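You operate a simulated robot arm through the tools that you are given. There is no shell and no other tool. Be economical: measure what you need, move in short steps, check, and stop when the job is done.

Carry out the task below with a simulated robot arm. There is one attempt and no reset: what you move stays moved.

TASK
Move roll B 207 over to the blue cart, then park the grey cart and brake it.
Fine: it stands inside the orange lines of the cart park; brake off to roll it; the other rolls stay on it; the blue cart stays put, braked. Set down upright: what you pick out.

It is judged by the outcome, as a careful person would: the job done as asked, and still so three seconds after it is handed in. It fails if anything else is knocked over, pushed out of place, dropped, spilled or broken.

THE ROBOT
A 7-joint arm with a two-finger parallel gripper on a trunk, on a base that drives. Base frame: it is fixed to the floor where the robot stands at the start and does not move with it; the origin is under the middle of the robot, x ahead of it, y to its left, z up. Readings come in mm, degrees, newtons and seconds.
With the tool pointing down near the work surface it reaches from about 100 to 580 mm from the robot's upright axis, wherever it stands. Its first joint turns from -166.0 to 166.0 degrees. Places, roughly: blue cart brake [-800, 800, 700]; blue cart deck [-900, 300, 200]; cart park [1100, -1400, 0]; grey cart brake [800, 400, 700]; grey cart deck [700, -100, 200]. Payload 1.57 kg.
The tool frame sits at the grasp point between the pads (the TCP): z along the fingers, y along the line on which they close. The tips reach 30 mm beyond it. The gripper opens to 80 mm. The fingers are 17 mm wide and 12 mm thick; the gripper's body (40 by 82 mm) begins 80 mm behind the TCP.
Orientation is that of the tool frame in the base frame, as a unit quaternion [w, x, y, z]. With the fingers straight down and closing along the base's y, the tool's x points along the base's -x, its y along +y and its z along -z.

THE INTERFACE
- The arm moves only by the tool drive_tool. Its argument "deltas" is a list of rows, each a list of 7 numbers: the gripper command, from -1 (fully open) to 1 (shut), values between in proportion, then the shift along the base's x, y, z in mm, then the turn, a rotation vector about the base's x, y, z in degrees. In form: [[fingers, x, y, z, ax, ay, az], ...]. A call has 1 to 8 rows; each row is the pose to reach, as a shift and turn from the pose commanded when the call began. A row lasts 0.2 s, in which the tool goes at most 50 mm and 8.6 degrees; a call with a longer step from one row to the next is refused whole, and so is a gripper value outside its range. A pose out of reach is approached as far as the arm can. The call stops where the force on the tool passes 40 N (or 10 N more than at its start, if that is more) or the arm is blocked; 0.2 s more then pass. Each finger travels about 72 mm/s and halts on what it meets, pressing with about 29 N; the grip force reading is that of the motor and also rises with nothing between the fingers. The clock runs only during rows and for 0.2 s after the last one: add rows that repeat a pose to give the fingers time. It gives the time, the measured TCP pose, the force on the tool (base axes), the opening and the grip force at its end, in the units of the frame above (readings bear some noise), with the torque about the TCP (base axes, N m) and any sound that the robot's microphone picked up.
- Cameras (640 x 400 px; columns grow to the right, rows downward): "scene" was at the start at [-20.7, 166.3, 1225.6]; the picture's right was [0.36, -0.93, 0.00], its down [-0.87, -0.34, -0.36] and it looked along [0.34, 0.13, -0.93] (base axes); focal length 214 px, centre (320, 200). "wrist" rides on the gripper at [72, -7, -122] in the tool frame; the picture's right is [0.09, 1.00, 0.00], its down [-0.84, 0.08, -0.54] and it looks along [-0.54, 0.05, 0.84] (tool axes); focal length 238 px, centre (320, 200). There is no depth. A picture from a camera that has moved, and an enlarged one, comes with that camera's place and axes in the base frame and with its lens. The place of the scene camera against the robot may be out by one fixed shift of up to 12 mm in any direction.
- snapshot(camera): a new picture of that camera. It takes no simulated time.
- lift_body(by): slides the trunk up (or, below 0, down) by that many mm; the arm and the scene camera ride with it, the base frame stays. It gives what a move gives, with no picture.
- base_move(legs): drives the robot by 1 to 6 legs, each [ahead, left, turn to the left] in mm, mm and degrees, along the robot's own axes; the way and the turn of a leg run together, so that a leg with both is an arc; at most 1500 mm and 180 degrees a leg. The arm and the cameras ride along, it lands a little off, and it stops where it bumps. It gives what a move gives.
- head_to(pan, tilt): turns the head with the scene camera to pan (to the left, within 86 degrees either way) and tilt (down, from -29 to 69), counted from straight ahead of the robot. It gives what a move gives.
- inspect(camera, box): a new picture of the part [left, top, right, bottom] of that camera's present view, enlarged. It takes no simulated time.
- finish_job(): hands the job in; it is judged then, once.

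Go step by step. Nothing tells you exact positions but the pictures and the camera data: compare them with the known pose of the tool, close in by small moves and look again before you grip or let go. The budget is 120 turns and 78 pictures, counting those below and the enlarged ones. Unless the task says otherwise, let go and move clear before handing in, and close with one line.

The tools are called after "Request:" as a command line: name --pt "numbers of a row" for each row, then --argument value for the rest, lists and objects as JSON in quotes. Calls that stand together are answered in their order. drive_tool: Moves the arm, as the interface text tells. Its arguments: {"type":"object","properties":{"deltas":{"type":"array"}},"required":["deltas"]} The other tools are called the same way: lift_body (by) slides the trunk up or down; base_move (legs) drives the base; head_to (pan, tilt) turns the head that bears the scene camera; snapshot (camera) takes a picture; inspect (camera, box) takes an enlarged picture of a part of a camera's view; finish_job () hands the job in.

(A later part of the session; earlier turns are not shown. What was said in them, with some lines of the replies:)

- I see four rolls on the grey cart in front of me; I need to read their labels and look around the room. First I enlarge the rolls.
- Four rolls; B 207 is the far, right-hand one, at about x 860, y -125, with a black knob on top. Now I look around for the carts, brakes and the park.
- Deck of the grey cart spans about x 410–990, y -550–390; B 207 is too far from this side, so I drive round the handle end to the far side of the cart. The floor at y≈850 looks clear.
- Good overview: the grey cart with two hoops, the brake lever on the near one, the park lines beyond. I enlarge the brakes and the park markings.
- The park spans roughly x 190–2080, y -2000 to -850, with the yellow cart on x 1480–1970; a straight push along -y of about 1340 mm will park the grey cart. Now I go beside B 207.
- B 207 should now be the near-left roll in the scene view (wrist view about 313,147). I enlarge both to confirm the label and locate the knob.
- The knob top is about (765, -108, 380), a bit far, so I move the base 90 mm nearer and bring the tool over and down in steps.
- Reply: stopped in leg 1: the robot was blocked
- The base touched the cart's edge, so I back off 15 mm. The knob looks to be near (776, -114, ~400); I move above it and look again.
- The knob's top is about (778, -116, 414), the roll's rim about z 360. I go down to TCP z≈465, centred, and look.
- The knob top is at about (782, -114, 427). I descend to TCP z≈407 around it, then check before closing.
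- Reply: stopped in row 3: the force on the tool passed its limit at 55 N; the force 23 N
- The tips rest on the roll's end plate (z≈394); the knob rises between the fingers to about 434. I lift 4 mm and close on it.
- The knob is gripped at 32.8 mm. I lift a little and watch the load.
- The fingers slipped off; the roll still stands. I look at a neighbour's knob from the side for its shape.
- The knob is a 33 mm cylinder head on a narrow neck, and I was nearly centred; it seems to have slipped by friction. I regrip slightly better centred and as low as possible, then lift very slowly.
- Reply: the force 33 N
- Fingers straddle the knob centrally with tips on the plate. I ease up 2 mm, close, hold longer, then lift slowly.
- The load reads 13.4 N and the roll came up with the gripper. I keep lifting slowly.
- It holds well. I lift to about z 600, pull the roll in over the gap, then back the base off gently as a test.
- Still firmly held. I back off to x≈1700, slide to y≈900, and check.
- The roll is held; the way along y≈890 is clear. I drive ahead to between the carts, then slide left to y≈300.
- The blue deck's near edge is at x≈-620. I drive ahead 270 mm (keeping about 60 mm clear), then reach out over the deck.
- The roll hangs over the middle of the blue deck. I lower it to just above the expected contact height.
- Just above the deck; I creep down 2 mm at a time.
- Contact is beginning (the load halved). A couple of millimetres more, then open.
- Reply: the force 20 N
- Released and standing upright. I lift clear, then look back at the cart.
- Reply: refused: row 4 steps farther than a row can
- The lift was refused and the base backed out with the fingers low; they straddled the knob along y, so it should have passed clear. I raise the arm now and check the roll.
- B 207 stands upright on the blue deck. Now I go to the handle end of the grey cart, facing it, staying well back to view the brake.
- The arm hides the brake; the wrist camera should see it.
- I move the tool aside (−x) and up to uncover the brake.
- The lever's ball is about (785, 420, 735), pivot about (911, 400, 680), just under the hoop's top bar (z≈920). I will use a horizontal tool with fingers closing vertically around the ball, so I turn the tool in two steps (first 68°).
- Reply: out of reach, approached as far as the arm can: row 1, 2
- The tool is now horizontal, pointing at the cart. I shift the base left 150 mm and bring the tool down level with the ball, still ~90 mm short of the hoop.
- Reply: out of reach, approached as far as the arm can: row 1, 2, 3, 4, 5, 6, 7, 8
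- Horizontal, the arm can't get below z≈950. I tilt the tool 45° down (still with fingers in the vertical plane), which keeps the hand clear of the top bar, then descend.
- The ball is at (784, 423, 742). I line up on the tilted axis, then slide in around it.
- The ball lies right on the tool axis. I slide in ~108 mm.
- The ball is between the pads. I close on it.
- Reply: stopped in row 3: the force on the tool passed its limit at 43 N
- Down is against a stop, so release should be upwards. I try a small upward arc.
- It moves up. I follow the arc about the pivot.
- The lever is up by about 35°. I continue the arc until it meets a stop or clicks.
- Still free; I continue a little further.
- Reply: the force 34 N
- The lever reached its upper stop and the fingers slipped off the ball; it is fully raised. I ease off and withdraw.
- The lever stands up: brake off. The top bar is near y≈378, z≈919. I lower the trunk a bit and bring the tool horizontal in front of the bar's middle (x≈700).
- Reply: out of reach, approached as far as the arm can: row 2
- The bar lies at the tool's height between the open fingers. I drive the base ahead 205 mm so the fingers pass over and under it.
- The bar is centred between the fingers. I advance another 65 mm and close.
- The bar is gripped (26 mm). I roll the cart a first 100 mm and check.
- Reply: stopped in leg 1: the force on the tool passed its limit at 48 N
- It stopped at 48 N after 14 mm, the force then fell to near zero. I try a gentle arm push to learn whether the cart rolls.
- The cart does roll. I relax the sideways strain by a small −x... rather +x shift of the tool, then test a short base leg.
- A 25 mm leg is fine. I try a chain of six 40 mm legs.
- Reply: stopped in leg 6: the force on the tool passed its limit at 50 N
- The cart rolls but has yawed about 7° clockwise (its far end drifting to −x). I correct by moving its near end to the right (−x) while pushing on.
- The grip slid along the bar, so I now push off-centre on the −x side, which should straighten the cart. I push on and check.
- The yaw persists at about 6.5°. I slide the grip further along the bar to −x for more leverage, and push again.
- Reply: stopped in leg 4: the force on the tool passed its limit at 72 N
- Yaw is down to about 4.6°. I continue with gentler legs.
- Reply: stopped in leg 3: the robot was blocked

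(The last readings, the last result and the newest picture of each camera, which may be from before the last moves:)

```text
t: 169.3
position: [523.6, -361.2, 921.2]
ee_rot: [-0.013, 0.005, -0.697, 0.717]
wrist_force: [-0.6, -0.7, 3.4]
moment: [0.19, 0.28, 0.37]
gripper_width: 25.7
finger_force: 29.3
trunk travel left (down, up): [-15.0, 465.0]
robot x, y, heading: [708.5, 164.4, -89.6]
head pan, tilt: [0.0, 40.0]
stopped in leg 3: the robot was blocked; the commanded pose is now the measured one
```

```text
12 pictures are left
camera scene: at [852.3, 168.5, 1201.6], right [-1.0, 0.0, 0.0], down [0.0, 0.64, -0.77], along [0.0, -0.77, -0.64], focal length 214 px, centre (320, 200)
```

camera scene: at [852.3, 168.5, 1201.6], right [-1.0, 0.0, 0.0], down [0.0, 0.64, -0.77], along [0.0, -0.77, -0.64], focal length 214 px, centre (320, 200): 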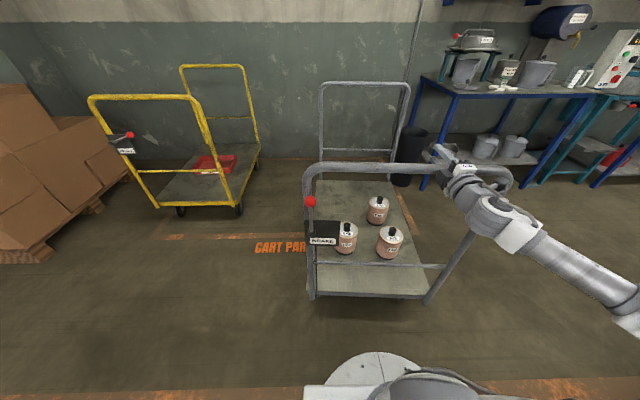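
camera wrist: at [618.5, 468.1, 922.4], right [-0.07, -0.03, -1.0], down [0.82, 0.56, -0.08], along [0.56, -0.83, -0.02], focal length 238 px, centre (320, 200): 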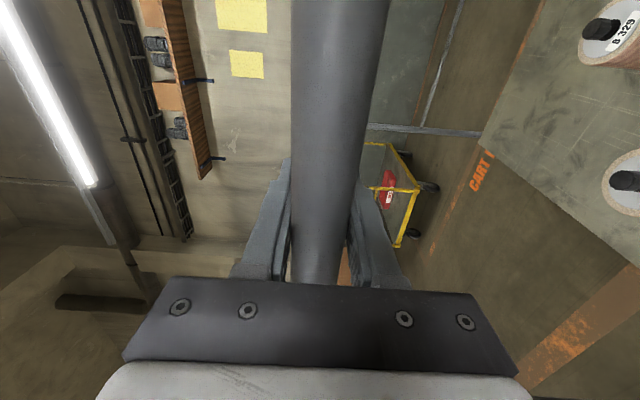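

Yaw is about 2.6° now and the cart has drifted slightly to −x (centre x≈594), still well inside the park's width. I continue pushing and recheck.

Request:
base_move --legs '[[20, 0, 0], [25, 0, 0], [25, 0, 0], [25, 0, 0], [25, 0, 0], [25, 0, 0]]'

Request:
snapshot --camera "scene"

```text
t: 172.4
position: [524.0, -504.5, 921.4]
ee_rot: [-0.014, 0.005, -0.697, 0.716]
wrist_force: [-9.3, 3.0, 11.8]
moment: [0.67, 0.46, 0.28]
gripper_width: 25.7
finger_force: 29.4
trunk travel left (down, up): [-15.0, 465.0]
robot x, y, heading: [705.8, 21.7, -89.8]
head pan, tilt: [0.0, 40.0]
```

```text
11 pictures are left
camera scene: at [852.3, 24.6, 1201.8], right [-1.0, 0.0, 0.0], down [0.0, 0.64, -0.77], along [0.0, -0.77, -0.64], focal length 214 px, centre (320, 200)
```

scene: 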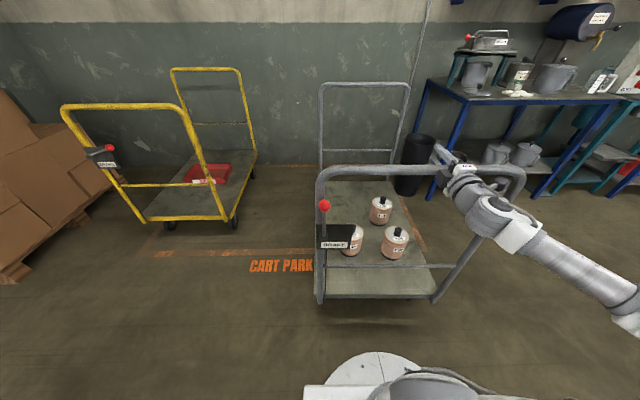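

Nearly straight (about 1°), centre at about (571, −930); the target centre is y≈−1430. I push on.

Request:
base_move --legs '[[20, 0, 0], [25, 0, 0], [25, 0, 0], [25, 0, 0], [25, 0, 0], [25, 0, 0]]'

Request:
snapshot --camera "scene"

```text
t: 175.4
position: [526.4, -647.9, 921.9]
ee_rot: [-0.014, 0.007, -0.697, 0.717]
wrist_force: [-10.2, 1.3, 10.0]
moment: [0.56, 0.41, 0.39]
gripper_width: 26.1
finger_force: 29.1
trunk travel left (down, up): [-15.0, 465.0]
robot x, y, heading: [704.6, -119.1, -89.9]
head pan, tilt: [0.0, 40.0]
```

```text
10 pictures are left
camera scene: at [852.8, -119.2, 1201.8], right [-1.0, 0.0, 0.0], down [0.0, 0.64, -0.77], along [0.0, -0.77, -0.64], focal length 214 px, centre (320, 200)
```

scene: 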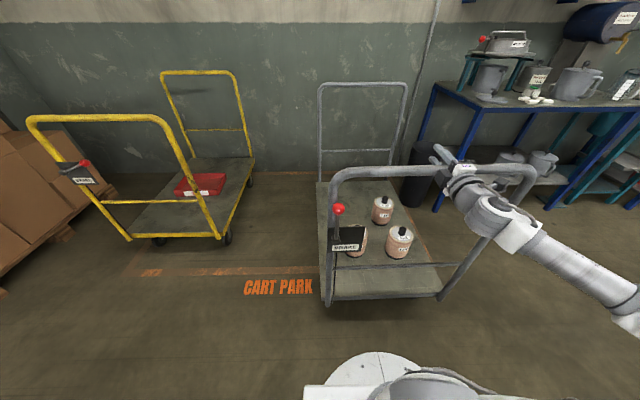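

Slightly past straight now (−2°), centre about (566, −1067). I slide the grip 30 mm to +x and continue.

Request:
base_move --legs '[[0, 35, 0], [20, 0, 0], [25, 0, 0], [25, 0, 0], [25, 0, 0], [25, 0, 0]]'

Request:
snapshot --camera "scene"

```text
t: 176.5
position: [550.8, -648.9, 920.7]
ee_rot: [-0.008, 0.002, -0.697, 0.717]
wrist_force: [0.7, 0.3, 0.2]
moment: [0.04, 0.14, 0.14]
gripper_width: 25.9
finger_force: 29.2
trunk travel left (down, up): [-15.0, 465.0]
robot x, y, heading: [738.9, -122.7, -89.9]
head pan, tilt: [0.0, 40.0]
stopped in leg 1: the force on the tool passed its limit at 52 N (the readings are from after the stop); the commanded pose is now the measured one
```

```text
9 pictures are left
camera scene: at [884.4, -119.7, 1201.7], right [-1.0, 0.0, 0.0], down [0.0, 0.64, -0.77], along [0.0, -0.77, -0.64], focal length 214 px, centre (320, 200)
```

scene: 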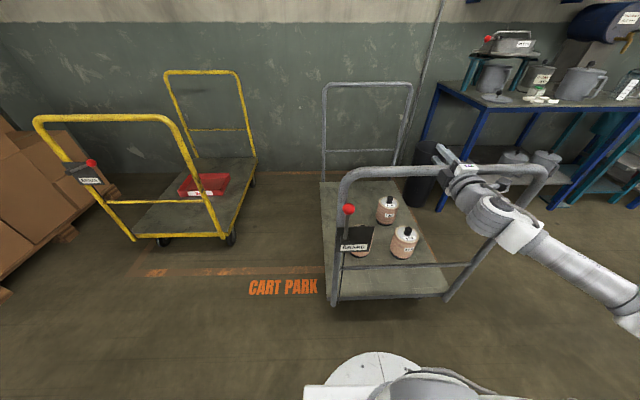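

The grip is at x≈551 now. I continue pushing.

Request:
base_move --legs '[[20, 0, 0], [25, 0, 0], [25, 0, 0], [25, 0, 0], [25, 0, 0], [25, 0, 0]]'

Request:
snapshot --camera "scene"

```text
t: 179.6
position: [551.3, -782.6, 921.0]
ee_rot: [-0.008, 0.001, -0.697, 0.717]
wrist_force: [0.2, 0.0, 2.2]
moment: [0.11, 0.08, 0.18]
gripper_width: 25.8
finger_force: 28.3
trunk travel left (down, up): [-15.0, 465.0]
robot x, y, heading: [735.8, -258.8, -89.9]
head pan, tilt: [0.0, 40.0]
stopped in leg 6: the robot was blocked; the commanded pose is now the measured one
```

```text
8 pictures are left
camera scene: at [884.7, -254.3, 1201.7], right [-1.0, 0.0, 0.0], down [0.0, 0.64, -0.77], along [0.0, -0.77, -0.64], focal length 214 px, centre (320, 200)
```

scene: 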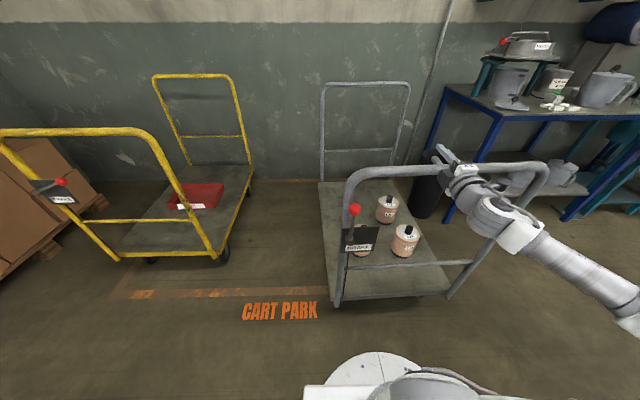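

Yaw is now about −5.5°, centre (585, −1197). I open the grip, shift 165 mm along the bar to its +x part, and grip again to turn it back while pushing.

Request:
drive_tool --pt "0 0 0 0 0 0 0" --pt "-1 0 0 0 0 0 0" --pt "-1 0 0 0 0 0 0" --pt "-1 0 0 0 0 0 0"

Request:
base_move --legs '[[0, 165, 0]]'

Request:
drive_tool --pt "0 0 0 0 0 0 0" --pt "1 0 0 0 0 0 0" --pt "1 0 0 0 0 0 0" --pt "1 0 0 0 0 0 0"

Request:
base_move --legs '[[20, 0, 0], [25, 0, 0], [25, 0, 0], [25, 0, 0], [20, 0, 0]]'

Request:
snapshot --camera "scene"

```text
t: 180.6
position: [551.0, -781.4, 919.3]
ee_rot: [-0.009, 0.002, -0.697, 0.717]
wrist_force: [-0.7, -0.5, 0.4]
moment: [0.04, 0.0, -0.01]
gripper_width: 79.8
finger_force: 0.1
trunk travel left (down, up): [-15.0, 465.0]
robot x, y, heading: [740.5, -256.0, -89.8]
head pan, tilt: [0.0, 40.0]
```

```text
t: 182.4
position: [712.8, -781.6, 920.8]
ee_rot: [-0.008, 0.001, -0.697, 0.717]
wrist_force: [1.0, 0.5, 0.5]
moment: [0.03, 0.0, -0.03]
gripper_width: 80.1
finger_force: 0.1
trunk travel left (down, up): [-15.0, 465.0]
robot x, y, heading: [900.9, -258.0, -90.0]
head pan, tilt: [0.0, 40.0]
```

```text
t: 183.4
position: [715.6, -781.8, 921.6]
ee_rot: [-0.008, 0.001, -0.696, 0.718]
wrist_force: [-0.9, -0.6, 7.7]
moment: [0.52, 0.13, 0.05]
gripper_width: 25.9
finger_force: 29.5
trunk travel left (down, up): [-15.0, 465.0]
robot x, y, heading: [900.1, -254.3, -89.8]
head pan, tilt: [0.0, 40.0]
```

```text
t: 186.0
position: [712.9, -895.3, 921.2]
ee_rot: [-0.007, 0.001, -0.697, 0.717]
wrist_force: [-4.0, -1.0, 18.5]
moment: [1.12, 0.12, -0.39]
gripper_width: 25.7
finger_force: 29.2
trunk travel left (down, up): [-15.0, 465.0]
robot x, y, heading: [903.3, -370.5, -90.2]
head pan, tilt: [0.0, 40.0]
```

```text
7 pictures are left
camera scene: at [1048.6, -368.2, 1201.7], right [-1.0, 0.0, 0.0], down [0.0, 0.64, -0.77], along [0.0, -0.77, -0.64], focal length 214 px, centre (320, 200)
```

scene: 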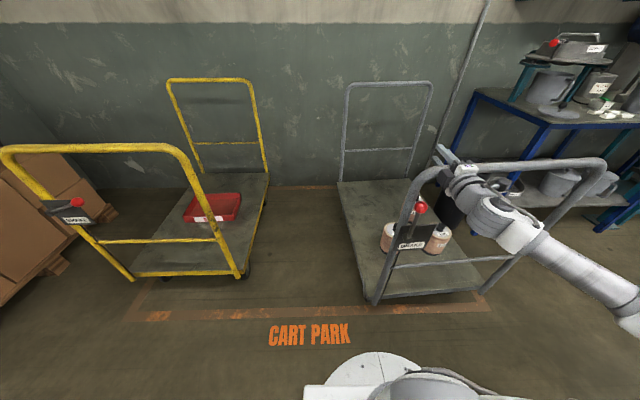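

The park itself looks turned about 2.5° the same way, so the cart is only ~3° off relative to it. Centre about (560, −1320); about 140 mm more to go.

Request:
base_move --legs '[[20, 0, 0], [25, 0, 0], [25, 0, 0], [25, 0, 0], [25, 0, 0], [20, 0, 0]]'

Request:
snapshot --camera "scene"

```text
t: 187.3
position: [710.5, -928.8, 921.2]
ee_rot: [-0.007, 0.0, -0.696, 0.718]
wrist_force: [0.2, 0.2, 1.1]
moment: [0.13, 0.04, 0.08]
gripper_width: 25.8
finger_force: 29.0
trunk travel left (down, up): [-15.0, 465.0]
robot x, y, heading: [899.7, -406.4, -90.0]
head pan, tilt: [0.0, 40.0]
stopped in leg 2: the robot was blocked; the commanded pose is now the measured one
```

```text
6 pictures are left
camera scene: at [1048.4, -403.4, 1201.6], right [-1.0, 0.0, 0.0], down [0.0, 0.64, -0.77], along [0.0, -0.77, -0.64], focal length 214 px, centre (320, 200)
```

scene: 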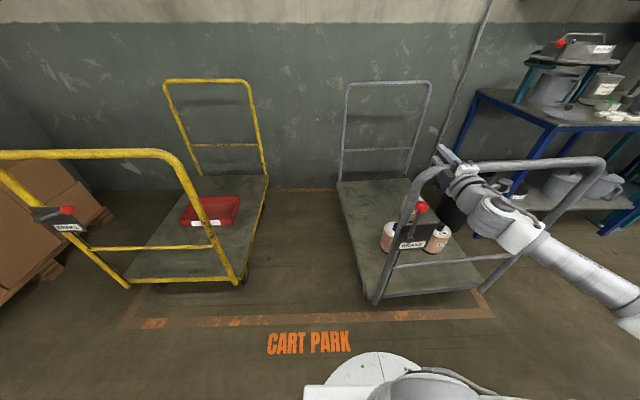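

Another 105 mm to go; I continue.

Request:
base_move --legs '[[20, 0, 0], [20, 0, 0], [20, 0, 0], [20, 0, 0], [20, 0, 0]]'

```text
t: 189.8
position: [710.4, -1028.6, 922.2]
ee_rot: [-0.005, 0.0, -0.696, 0.718]
wrist_force: [-5.7, -0.6, 6.3]
moment: [0.36, 0.0, -0.42]
gripper_width: 26.0
finger_force: 29.7
trunk travel left (down, up): [-15.0, 465.0]
robot x, y, heading: [899.9, -499.7, -90.2]
head pan, tilt: [0.0, 40.0]
```

Request:
snapshot --camera "scene"

```text
5 pictures are left
camera scene: at [1047.8, -502.9, 1201.7], right [-1.0, 0.0, 0.0], down [0.0, 0.64, -0.77], along [0.0, -0.77, -0.64], focal length 214 px, centre (320, 200)
```

scene: 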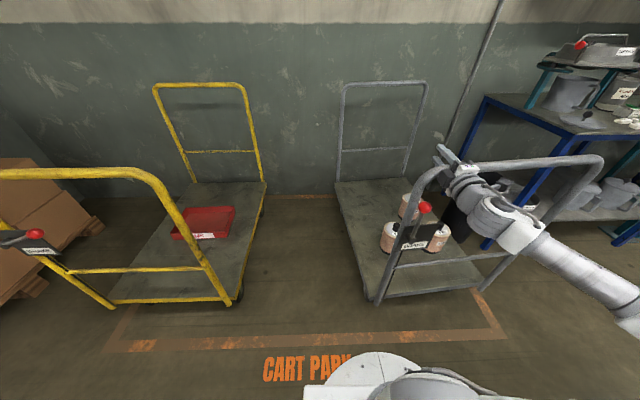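

The cart stands inside the lines (margins roughly 60 mm near, 30–45 mm far). I pull it back about 12 mm to centre it, release the bar, and back the base off to the distance I used for the lever before.

Request:
base_move --legs '[[-12, 0, 0]]'

Request:
drive_tool --pt "0 0 0 0 0 0 0" --pt "-1 0 0 0 0 0 0" --pt "-1 0 0 0 0 0 0" --pt "-1 0 0 0 0 0 0"

Request:
base_move --legs '[[-210, 0, 0], [0, -40, 0]]'

Request:
lift_body --by 60

Request:
drive_tool --pt "-1 10 0 0 7.6 0 0" --pt "-1 20 0 0 15.2 0 0" --pt "-1 30 0 0 22.8 0 0" --pt "-1 40 0 0 30.4 0 0" --pt "-1 50 0 0 38 0 0" --pt "-1 60 0 0 45.6 0 0"

Request:
snapshot --camera "wrist"

```text
t: 190.6
position: [711.8, -1015.5, 921.8]
ee_rot: [-0.007, 0.0, -0.696, 0.718]
wrist_force: [1.1, 0.1, 2.5]
moment: [0.05, 0.04, 0.79]
gripper_width: 25.6
finger_force: 28.9
trunk travel left (down, up): [-15.0, 465.0]
robot x, y, heading: [905.7, -487.7, -90.3]
head pan, tilt: [0.0, 40.0]
```

```text
t: 191.6
position: [710.4, -1016.3, 921.5]
ee_rot: [-0.005, 0.0, -0.696, 0.718]
wrist_force: [0.4, 0.0, -0.1]
moment: [0.0, 0.01, -0.01]
gripper_width: 80.2
finger_force: 0.0
trunk travel left (down, up): [-15.0, 465.0]
robot x, y, heading: [900.3, -494.9, -90.4]
head pan, tilt: [0.0, 40.0]
```

```text
t: 194.2
position: [672.3, -805.2, 921.6]
ee_rot: [-0.006, 0.001, -0.696, 0.718]
wrist_force: [-0.9, 0.1, 0.0]
moment: [0.0, -0.01, -0.02]
gripper_width: 79.9
finger_force: 0.1
trunk travel left (down, up): [-15.0, 465.0]
robot x, y, heading: [859.3, -280.6, -90.0]
head pan, tilt: [0.0, 40.0]
```

```text
t: 195.2
position: [673.0, -805.0, 981.2]
ee_rot: [-0.007, 0.001, -0.696, 0.718]
wrist_force: [0.0, 0.5, -0.2]
moment: [-0.03, -0.03, 0.01]
gripper_width: 80.3
finger_force: 0.1
trunk travel left (down, up): [-75.0, 405.0]
robot x, y, heading: [862.1, -277.3, -90.2]
head pan, tilt: [0.0, 40.0]
```

```text
t: 196.6
position: [733.0, -803.3, 982.0]
ee_rot: [0.007, 0.001, 0.92, -0.392]
wrist_force: [0.5, -0.1, 0.1]
moment: [-0.07, 0.03, 0.01]
gripper_width: 80.1
finger_force: 0.0
trunk travel left (down, up): [-75.0, 405.0]
robot x, y, heading: [859.8, -278.1, -90.4]
head pan, tilt: [0.0, 40.0]
```

```text
4 pictures are left
camera wrist: at [659.3, -720.1, 1070.2], right [-0.08, 0.69, -0.72], down [0.83, 0.45, 0.33], along [0.55, -0.57, -0.61], focal length 238 px, centre (320, 200)
```

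wrist: 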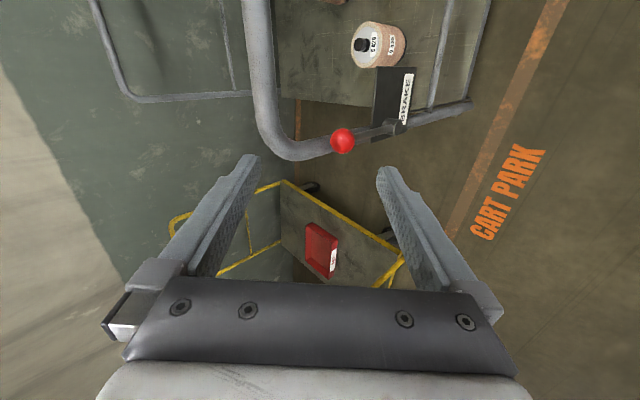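

The raised ball is at about (769, −921, 826). I line up 80 mm back along the tilted axis with the fingers half open, and refine with a picture.

Request:
drive_tool --pt "-0.4 11 -17 -31 0 0 0" --pt "-0.4 22 -34 -62 0 0 0" --pt "-0.4 32 -51 -93 0 0 0" --pt "-0.4 32 -51 -93 0 0 0"

Request:
snapshot --camera "wrist"

```text
t: 197.6
position: [763.1, -854.6, 887.9]
ee_rot: [0.006, 0.002, 0.92, -0.392]
wrist_force: [0.2, -0.3, -0.6]
moment: [0.02, 0.0, 0.04]
gripper_width: 56.0
finger_force: 0.1
trunk travel left (down, up): [-75.0, 405.0]
robot x, y, heading: [864.0, -278.6, -90.0]
head pan, tilt: [0.0, 40.0]
```

```text
3 pictures are left
camera wrist: at [690.6, -770.5, 976.3], right [-0.08, 0.69, -0.72], down [0.83, 0.45, 0.33], along [0.55, -0.57, -0.61], focal length 238 px, centre (320, 200)
```

wrist: 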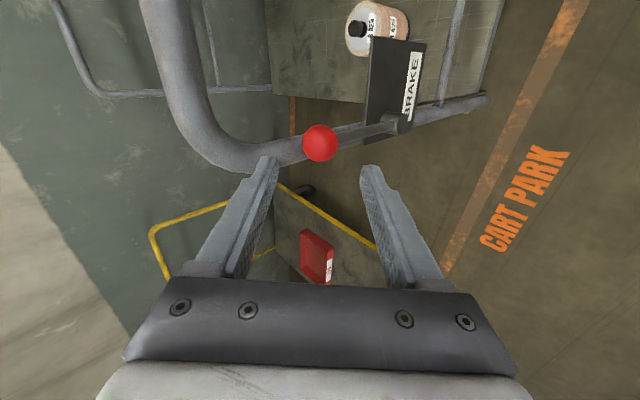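

The ball is confirmed at (767, −918, 826). I slide in shallowly and close on it.

Request:
drive_tool --pt "-0.4 2 -20 -20 0 0 0" --pt "-0.4 3 -38 -37 0 0 0" --pt "-0.4 3 -51 -49 0 0 0" --pt "0.2 3 -51 -49 0 0 0" --pt "1 3 -51 -49 0 0 0" --pt "1 3 -51 -49 0 0 0" --pt "1 3 -51 -49 0 0 0"

```text
t: 198.9
position: [767.9, -910.1, 848.9]
ee_rot: [0.007, -0.002, 0.916, -0.402]
wrist_force: [-2.0, -10.0, 13.6]
moment: [-0.39, 0.02, 0.14]
gripper_width: 32.3
finger_force: 28.8
trunk travel left (down, up): [-75.0, 405.0]
robot x, y, heading: [863.7, -280.1, -89.8]
head pan, tilt: [0.0, 40.0]
stopped in row 6: the force on the tool passed its limit at 46 N (the readings are from after the stop); the commanded pose is now the measured one
```

The ball is held (32.3 mm). I follow the arc back down toward the braked position, in two parts.

Request:
drive_tool --pt "1 -10 -1 -2 0 0 0" --pt "1 -19 -2 -4 0 0 0" --pt "1 -28 -3 -7 0 0 0" --pt "1 -37 -4 -10 0 0 0" --pt "1 -46 -5 -14 0 0 0" --pt "1 -54 -6 -19 0 0 0" --pt "1 -62 -7 -24 0 0 0" --pt "1 -69 -8 -30 0 0 0"

```text
t: 200.2
position: [716.6, -917.3, 836.0]
ee_rot: [0.004, -0.001, 0.915, -0.404]
wrist_force: [-3.4, -5.2, 11.0]
moment: [0.3, 0.05, 0.07]
gripper_width: 33.7
finger_force: 29.1
trunk travel left (down, up): [-75.0, 405.0]
robot x, y, heading: [858.0, -281.4, -90.1]
head pan, tilt: [0.0, 40.0]
stopped in row 6: the force on the tool passed its limit at 46 N (the readings are from after the stop); the commanded pose is now the measured one
```

About halfway down; I continue the arc.

Request:
drive_tool --pt "1 -6 -1 -4 0 0 0" --pt "1 -12 -1 -8 0 0 0" --pt "1 -18 -2 -12 0 0 0" --pt "1 -23 -3 -17 0 0 0" --pt "1 -28 -3 -22 0 0 0" --pt "1 -33 -4 -27 0 0 0" --pt "1 -42 -5 -38 0 0 0"

```text
t: 201.8
position: [677.8, -920.8, 793.2]
ee_rot: [0.007, 0.0, 0.917, -0.4]
wrist_force: [-0.6, 0.6, -0.4]
moment: [0.05, 0.0, 0.0]
gripper_width: 0.3
finger_force: 21.2
trunk travel left (down, up): [-75.0, 405.0]
robot x, y, heading: [863.0, -279.6, -90.0]
head pan, tilt: [0.0, 40.0]
```

The fingers slipped off the ball partway. I back out along the axis and look where the lever is.

Request:
drive_tool --pt "1 0 20 22 0 0 0" --pt "1 0 45 48 0 0 0" --pt "1 0 62 62 0 0 0"

Request:
snapshot --camera "wrist"

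```text
t: 202.6
position: [675.5, -858.0, 857.8]
ee_rot: [0.004, 0.0, 0.917, -0.4]
wrist_force: [-0.8, -1.1, -0.1]
moment: [-0.01, 0.02, -0.01]
gripper_width: 0.3
finger_force: 21.4
trunk travel left (down, up): [-75.0, 405.0]
robot x, y, heading: [860.8, -282.4, -90.3]
head pan, tilt: [0.0, 40.0]
```

```text
2 pictures are left
camera wrist: at [602.8, -773.0, 944.5], right [-0.09, 0.68, -0.73], down [0.83, 0.45, 0.32], along [0.55, -0.58, -0.6], focal length 238 px, centre (320, 200)
```

wrist: 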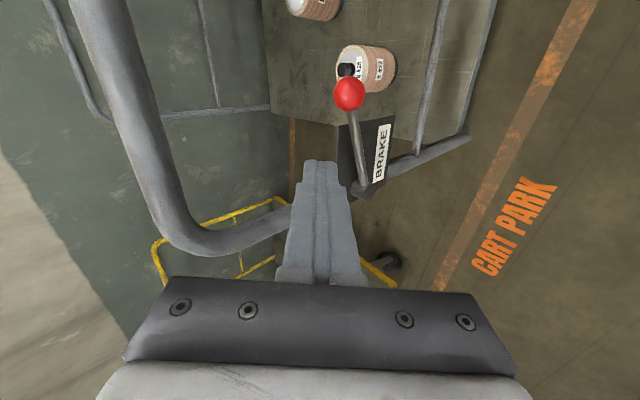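

The lever is nearly all the way down (ball about (642, −933, 752)). I press on the ball from above with closed fingers to seat it on its braked stop.

Request:
drive_tool --pt "1 -15 -25 -20 0 0 0" --pt "1 -31 -53 -42 0 0 0" --pt "1 -31 -53 -52 0 0 0" --pt "1 -31 -53 -60 0 0 0" --pt "1 -31 -53 -67 0 0 0" --pt "1 -31 -53 -74 0 0 0" --pt "1 -31 -53 -81 0 0 0" --pt "1 -31 -53 -88 0 0 0"

```text
t: 204.4
position: [644.8, -913.6, 782.1]
ee_rot: [0.003, -0.002, 0.912, -0.409]
wrist_force: [2.2, 18.4, 18.4]
moment: [0.18, -0.02, 0.0]
gripper_width: 0.0
finger_force: 20.7
trunk travel left (down, up): [-75.0, 405.0]
robot x, y, heading: [864.7, -282.5, -90.1]
head pan, tilt: [0.0, 40.0]
stopped in row 8: the force on the tool passed its limit at 45 N (the readings are from after the stop); the commanded pose is now the measured one
```

It met a firm stop at the original braked height. I withdraw and back off, then take a last look.

Request:
drive_tool --pt "1 0 5 15 0 0 0" --pt "1 0 30 40 0 0 0" --pt "1 0 60 70 0 0 0" --pt "1 0 90 100 0 0 0"

Request:
base_move --legs '[[-250, 0, 0], [0, 250, 0]]'

Request:
head_to --pan -20 --tilt 38

Request:
snapshot --camera "scene"

```text
t: 205.4
position: [644.2, -824.8, 877.4]
ee_rot: [0.004, -0.001, 0.914, -0.406]
wrist_force: [-0.1, 0.1, 0.2]
moment: [-0.03, 0.01, 0.03]
gripper_width: 0.0
finger_force: 21.8
trunk travel left (down, up): [-75.0, 405.0]
robot x, y, heading: [861.5, -277.1, -90.1]
head pan, tilt: [0.0, 40.0]
```

```text
t: 209.7
position: [890.3, -571.7, 877.5]
ee_rot: [0.003, 0.003, 0.914, -0.406]
wrist_force: [0.2, 0.2, 0.6]
moment: [-0.02, 0.01, 0.02]
gripper_width: 0.2
finger_force: 21.2
trunk travel left (down, up): [-75.0, 405.0]
robot x, y, heading: [1114.0, -28.9, -90.7]
head pan, tilt: [0.0, 40.0]
```

```text
t: 210.6
position: [889.7, -573.4, 876.5]
ee_rot: [0.002, 0.003, 0.913, -0.407]
wrist_force: [0.1, 0.4, -1.1]
moment: [0.0, 0.01, 0.04]
gripper_width: 0.0
finger_force: 21.1
trunk travel left (down, up): [-75.0, 405.0]
robot x, y, heading: [1108.4, -26.9, -90.8]
head pan, tilt: [-20.0, 38.0]
```

```text
1 pictures are left
camera scene: at [1228.9, -25.6, 1264.7], right [-0.94, 0.35, 0.0], down [0.22, 0.58, -0.79], along [-0.28, -0.74, -0.62], focal length 214 px, centre (320, 200)
```

scene: 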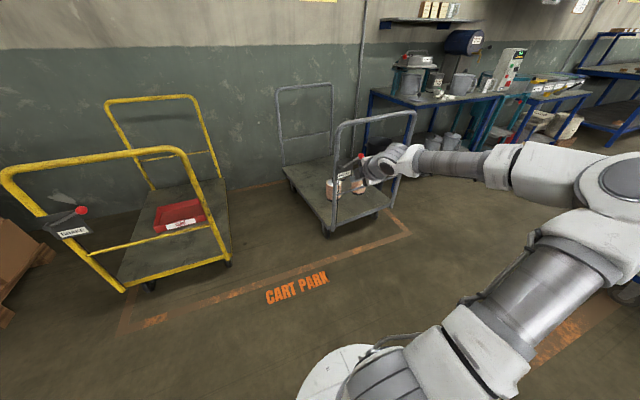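

The cart stands inside the lines, and I see the rolls on it. I use the last picture to check the lever and rear margin close up.

Request:
inspect --camera "scene" --box '[260, 70, 430, 270]'

```text
2.00 times, centred on (345, 170) of scene
camera zoom: at [1228.9, -25.6, 1264.7], right [-0.94, 0.35, 0.0], down [0.22, 0.58, -0.79], along [-0.28, -0.74, -0.62], focal length 429 px, centre (270, 260)
```

zoom: 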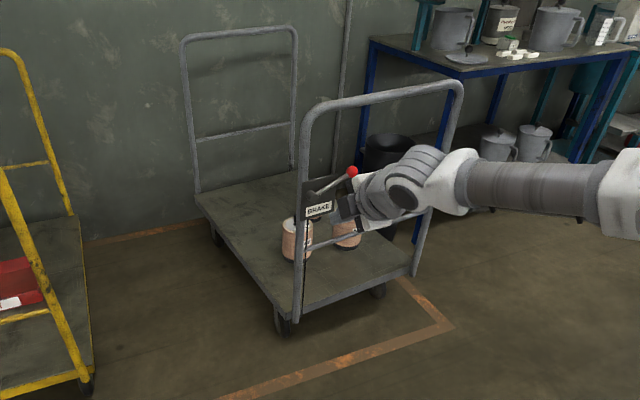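

The lever sits in the same raised-slightly, braked attitude as at the start, the cart is inside the lines and the arm is clear. I hand in.

Request:
finish_job

```text
The job is handed in.
```

Roll B 207 stands upright on the blue cart, and the grey cart is parked inside the orange lines with its brake lever back down on its stop. It stands about 5° askew to the lines, with roughly 25–35 mm to spare at the rear line. In the last picture two of its three other rolls show in place; the arm hid the third. I didn't touch the blue cart or its brake.
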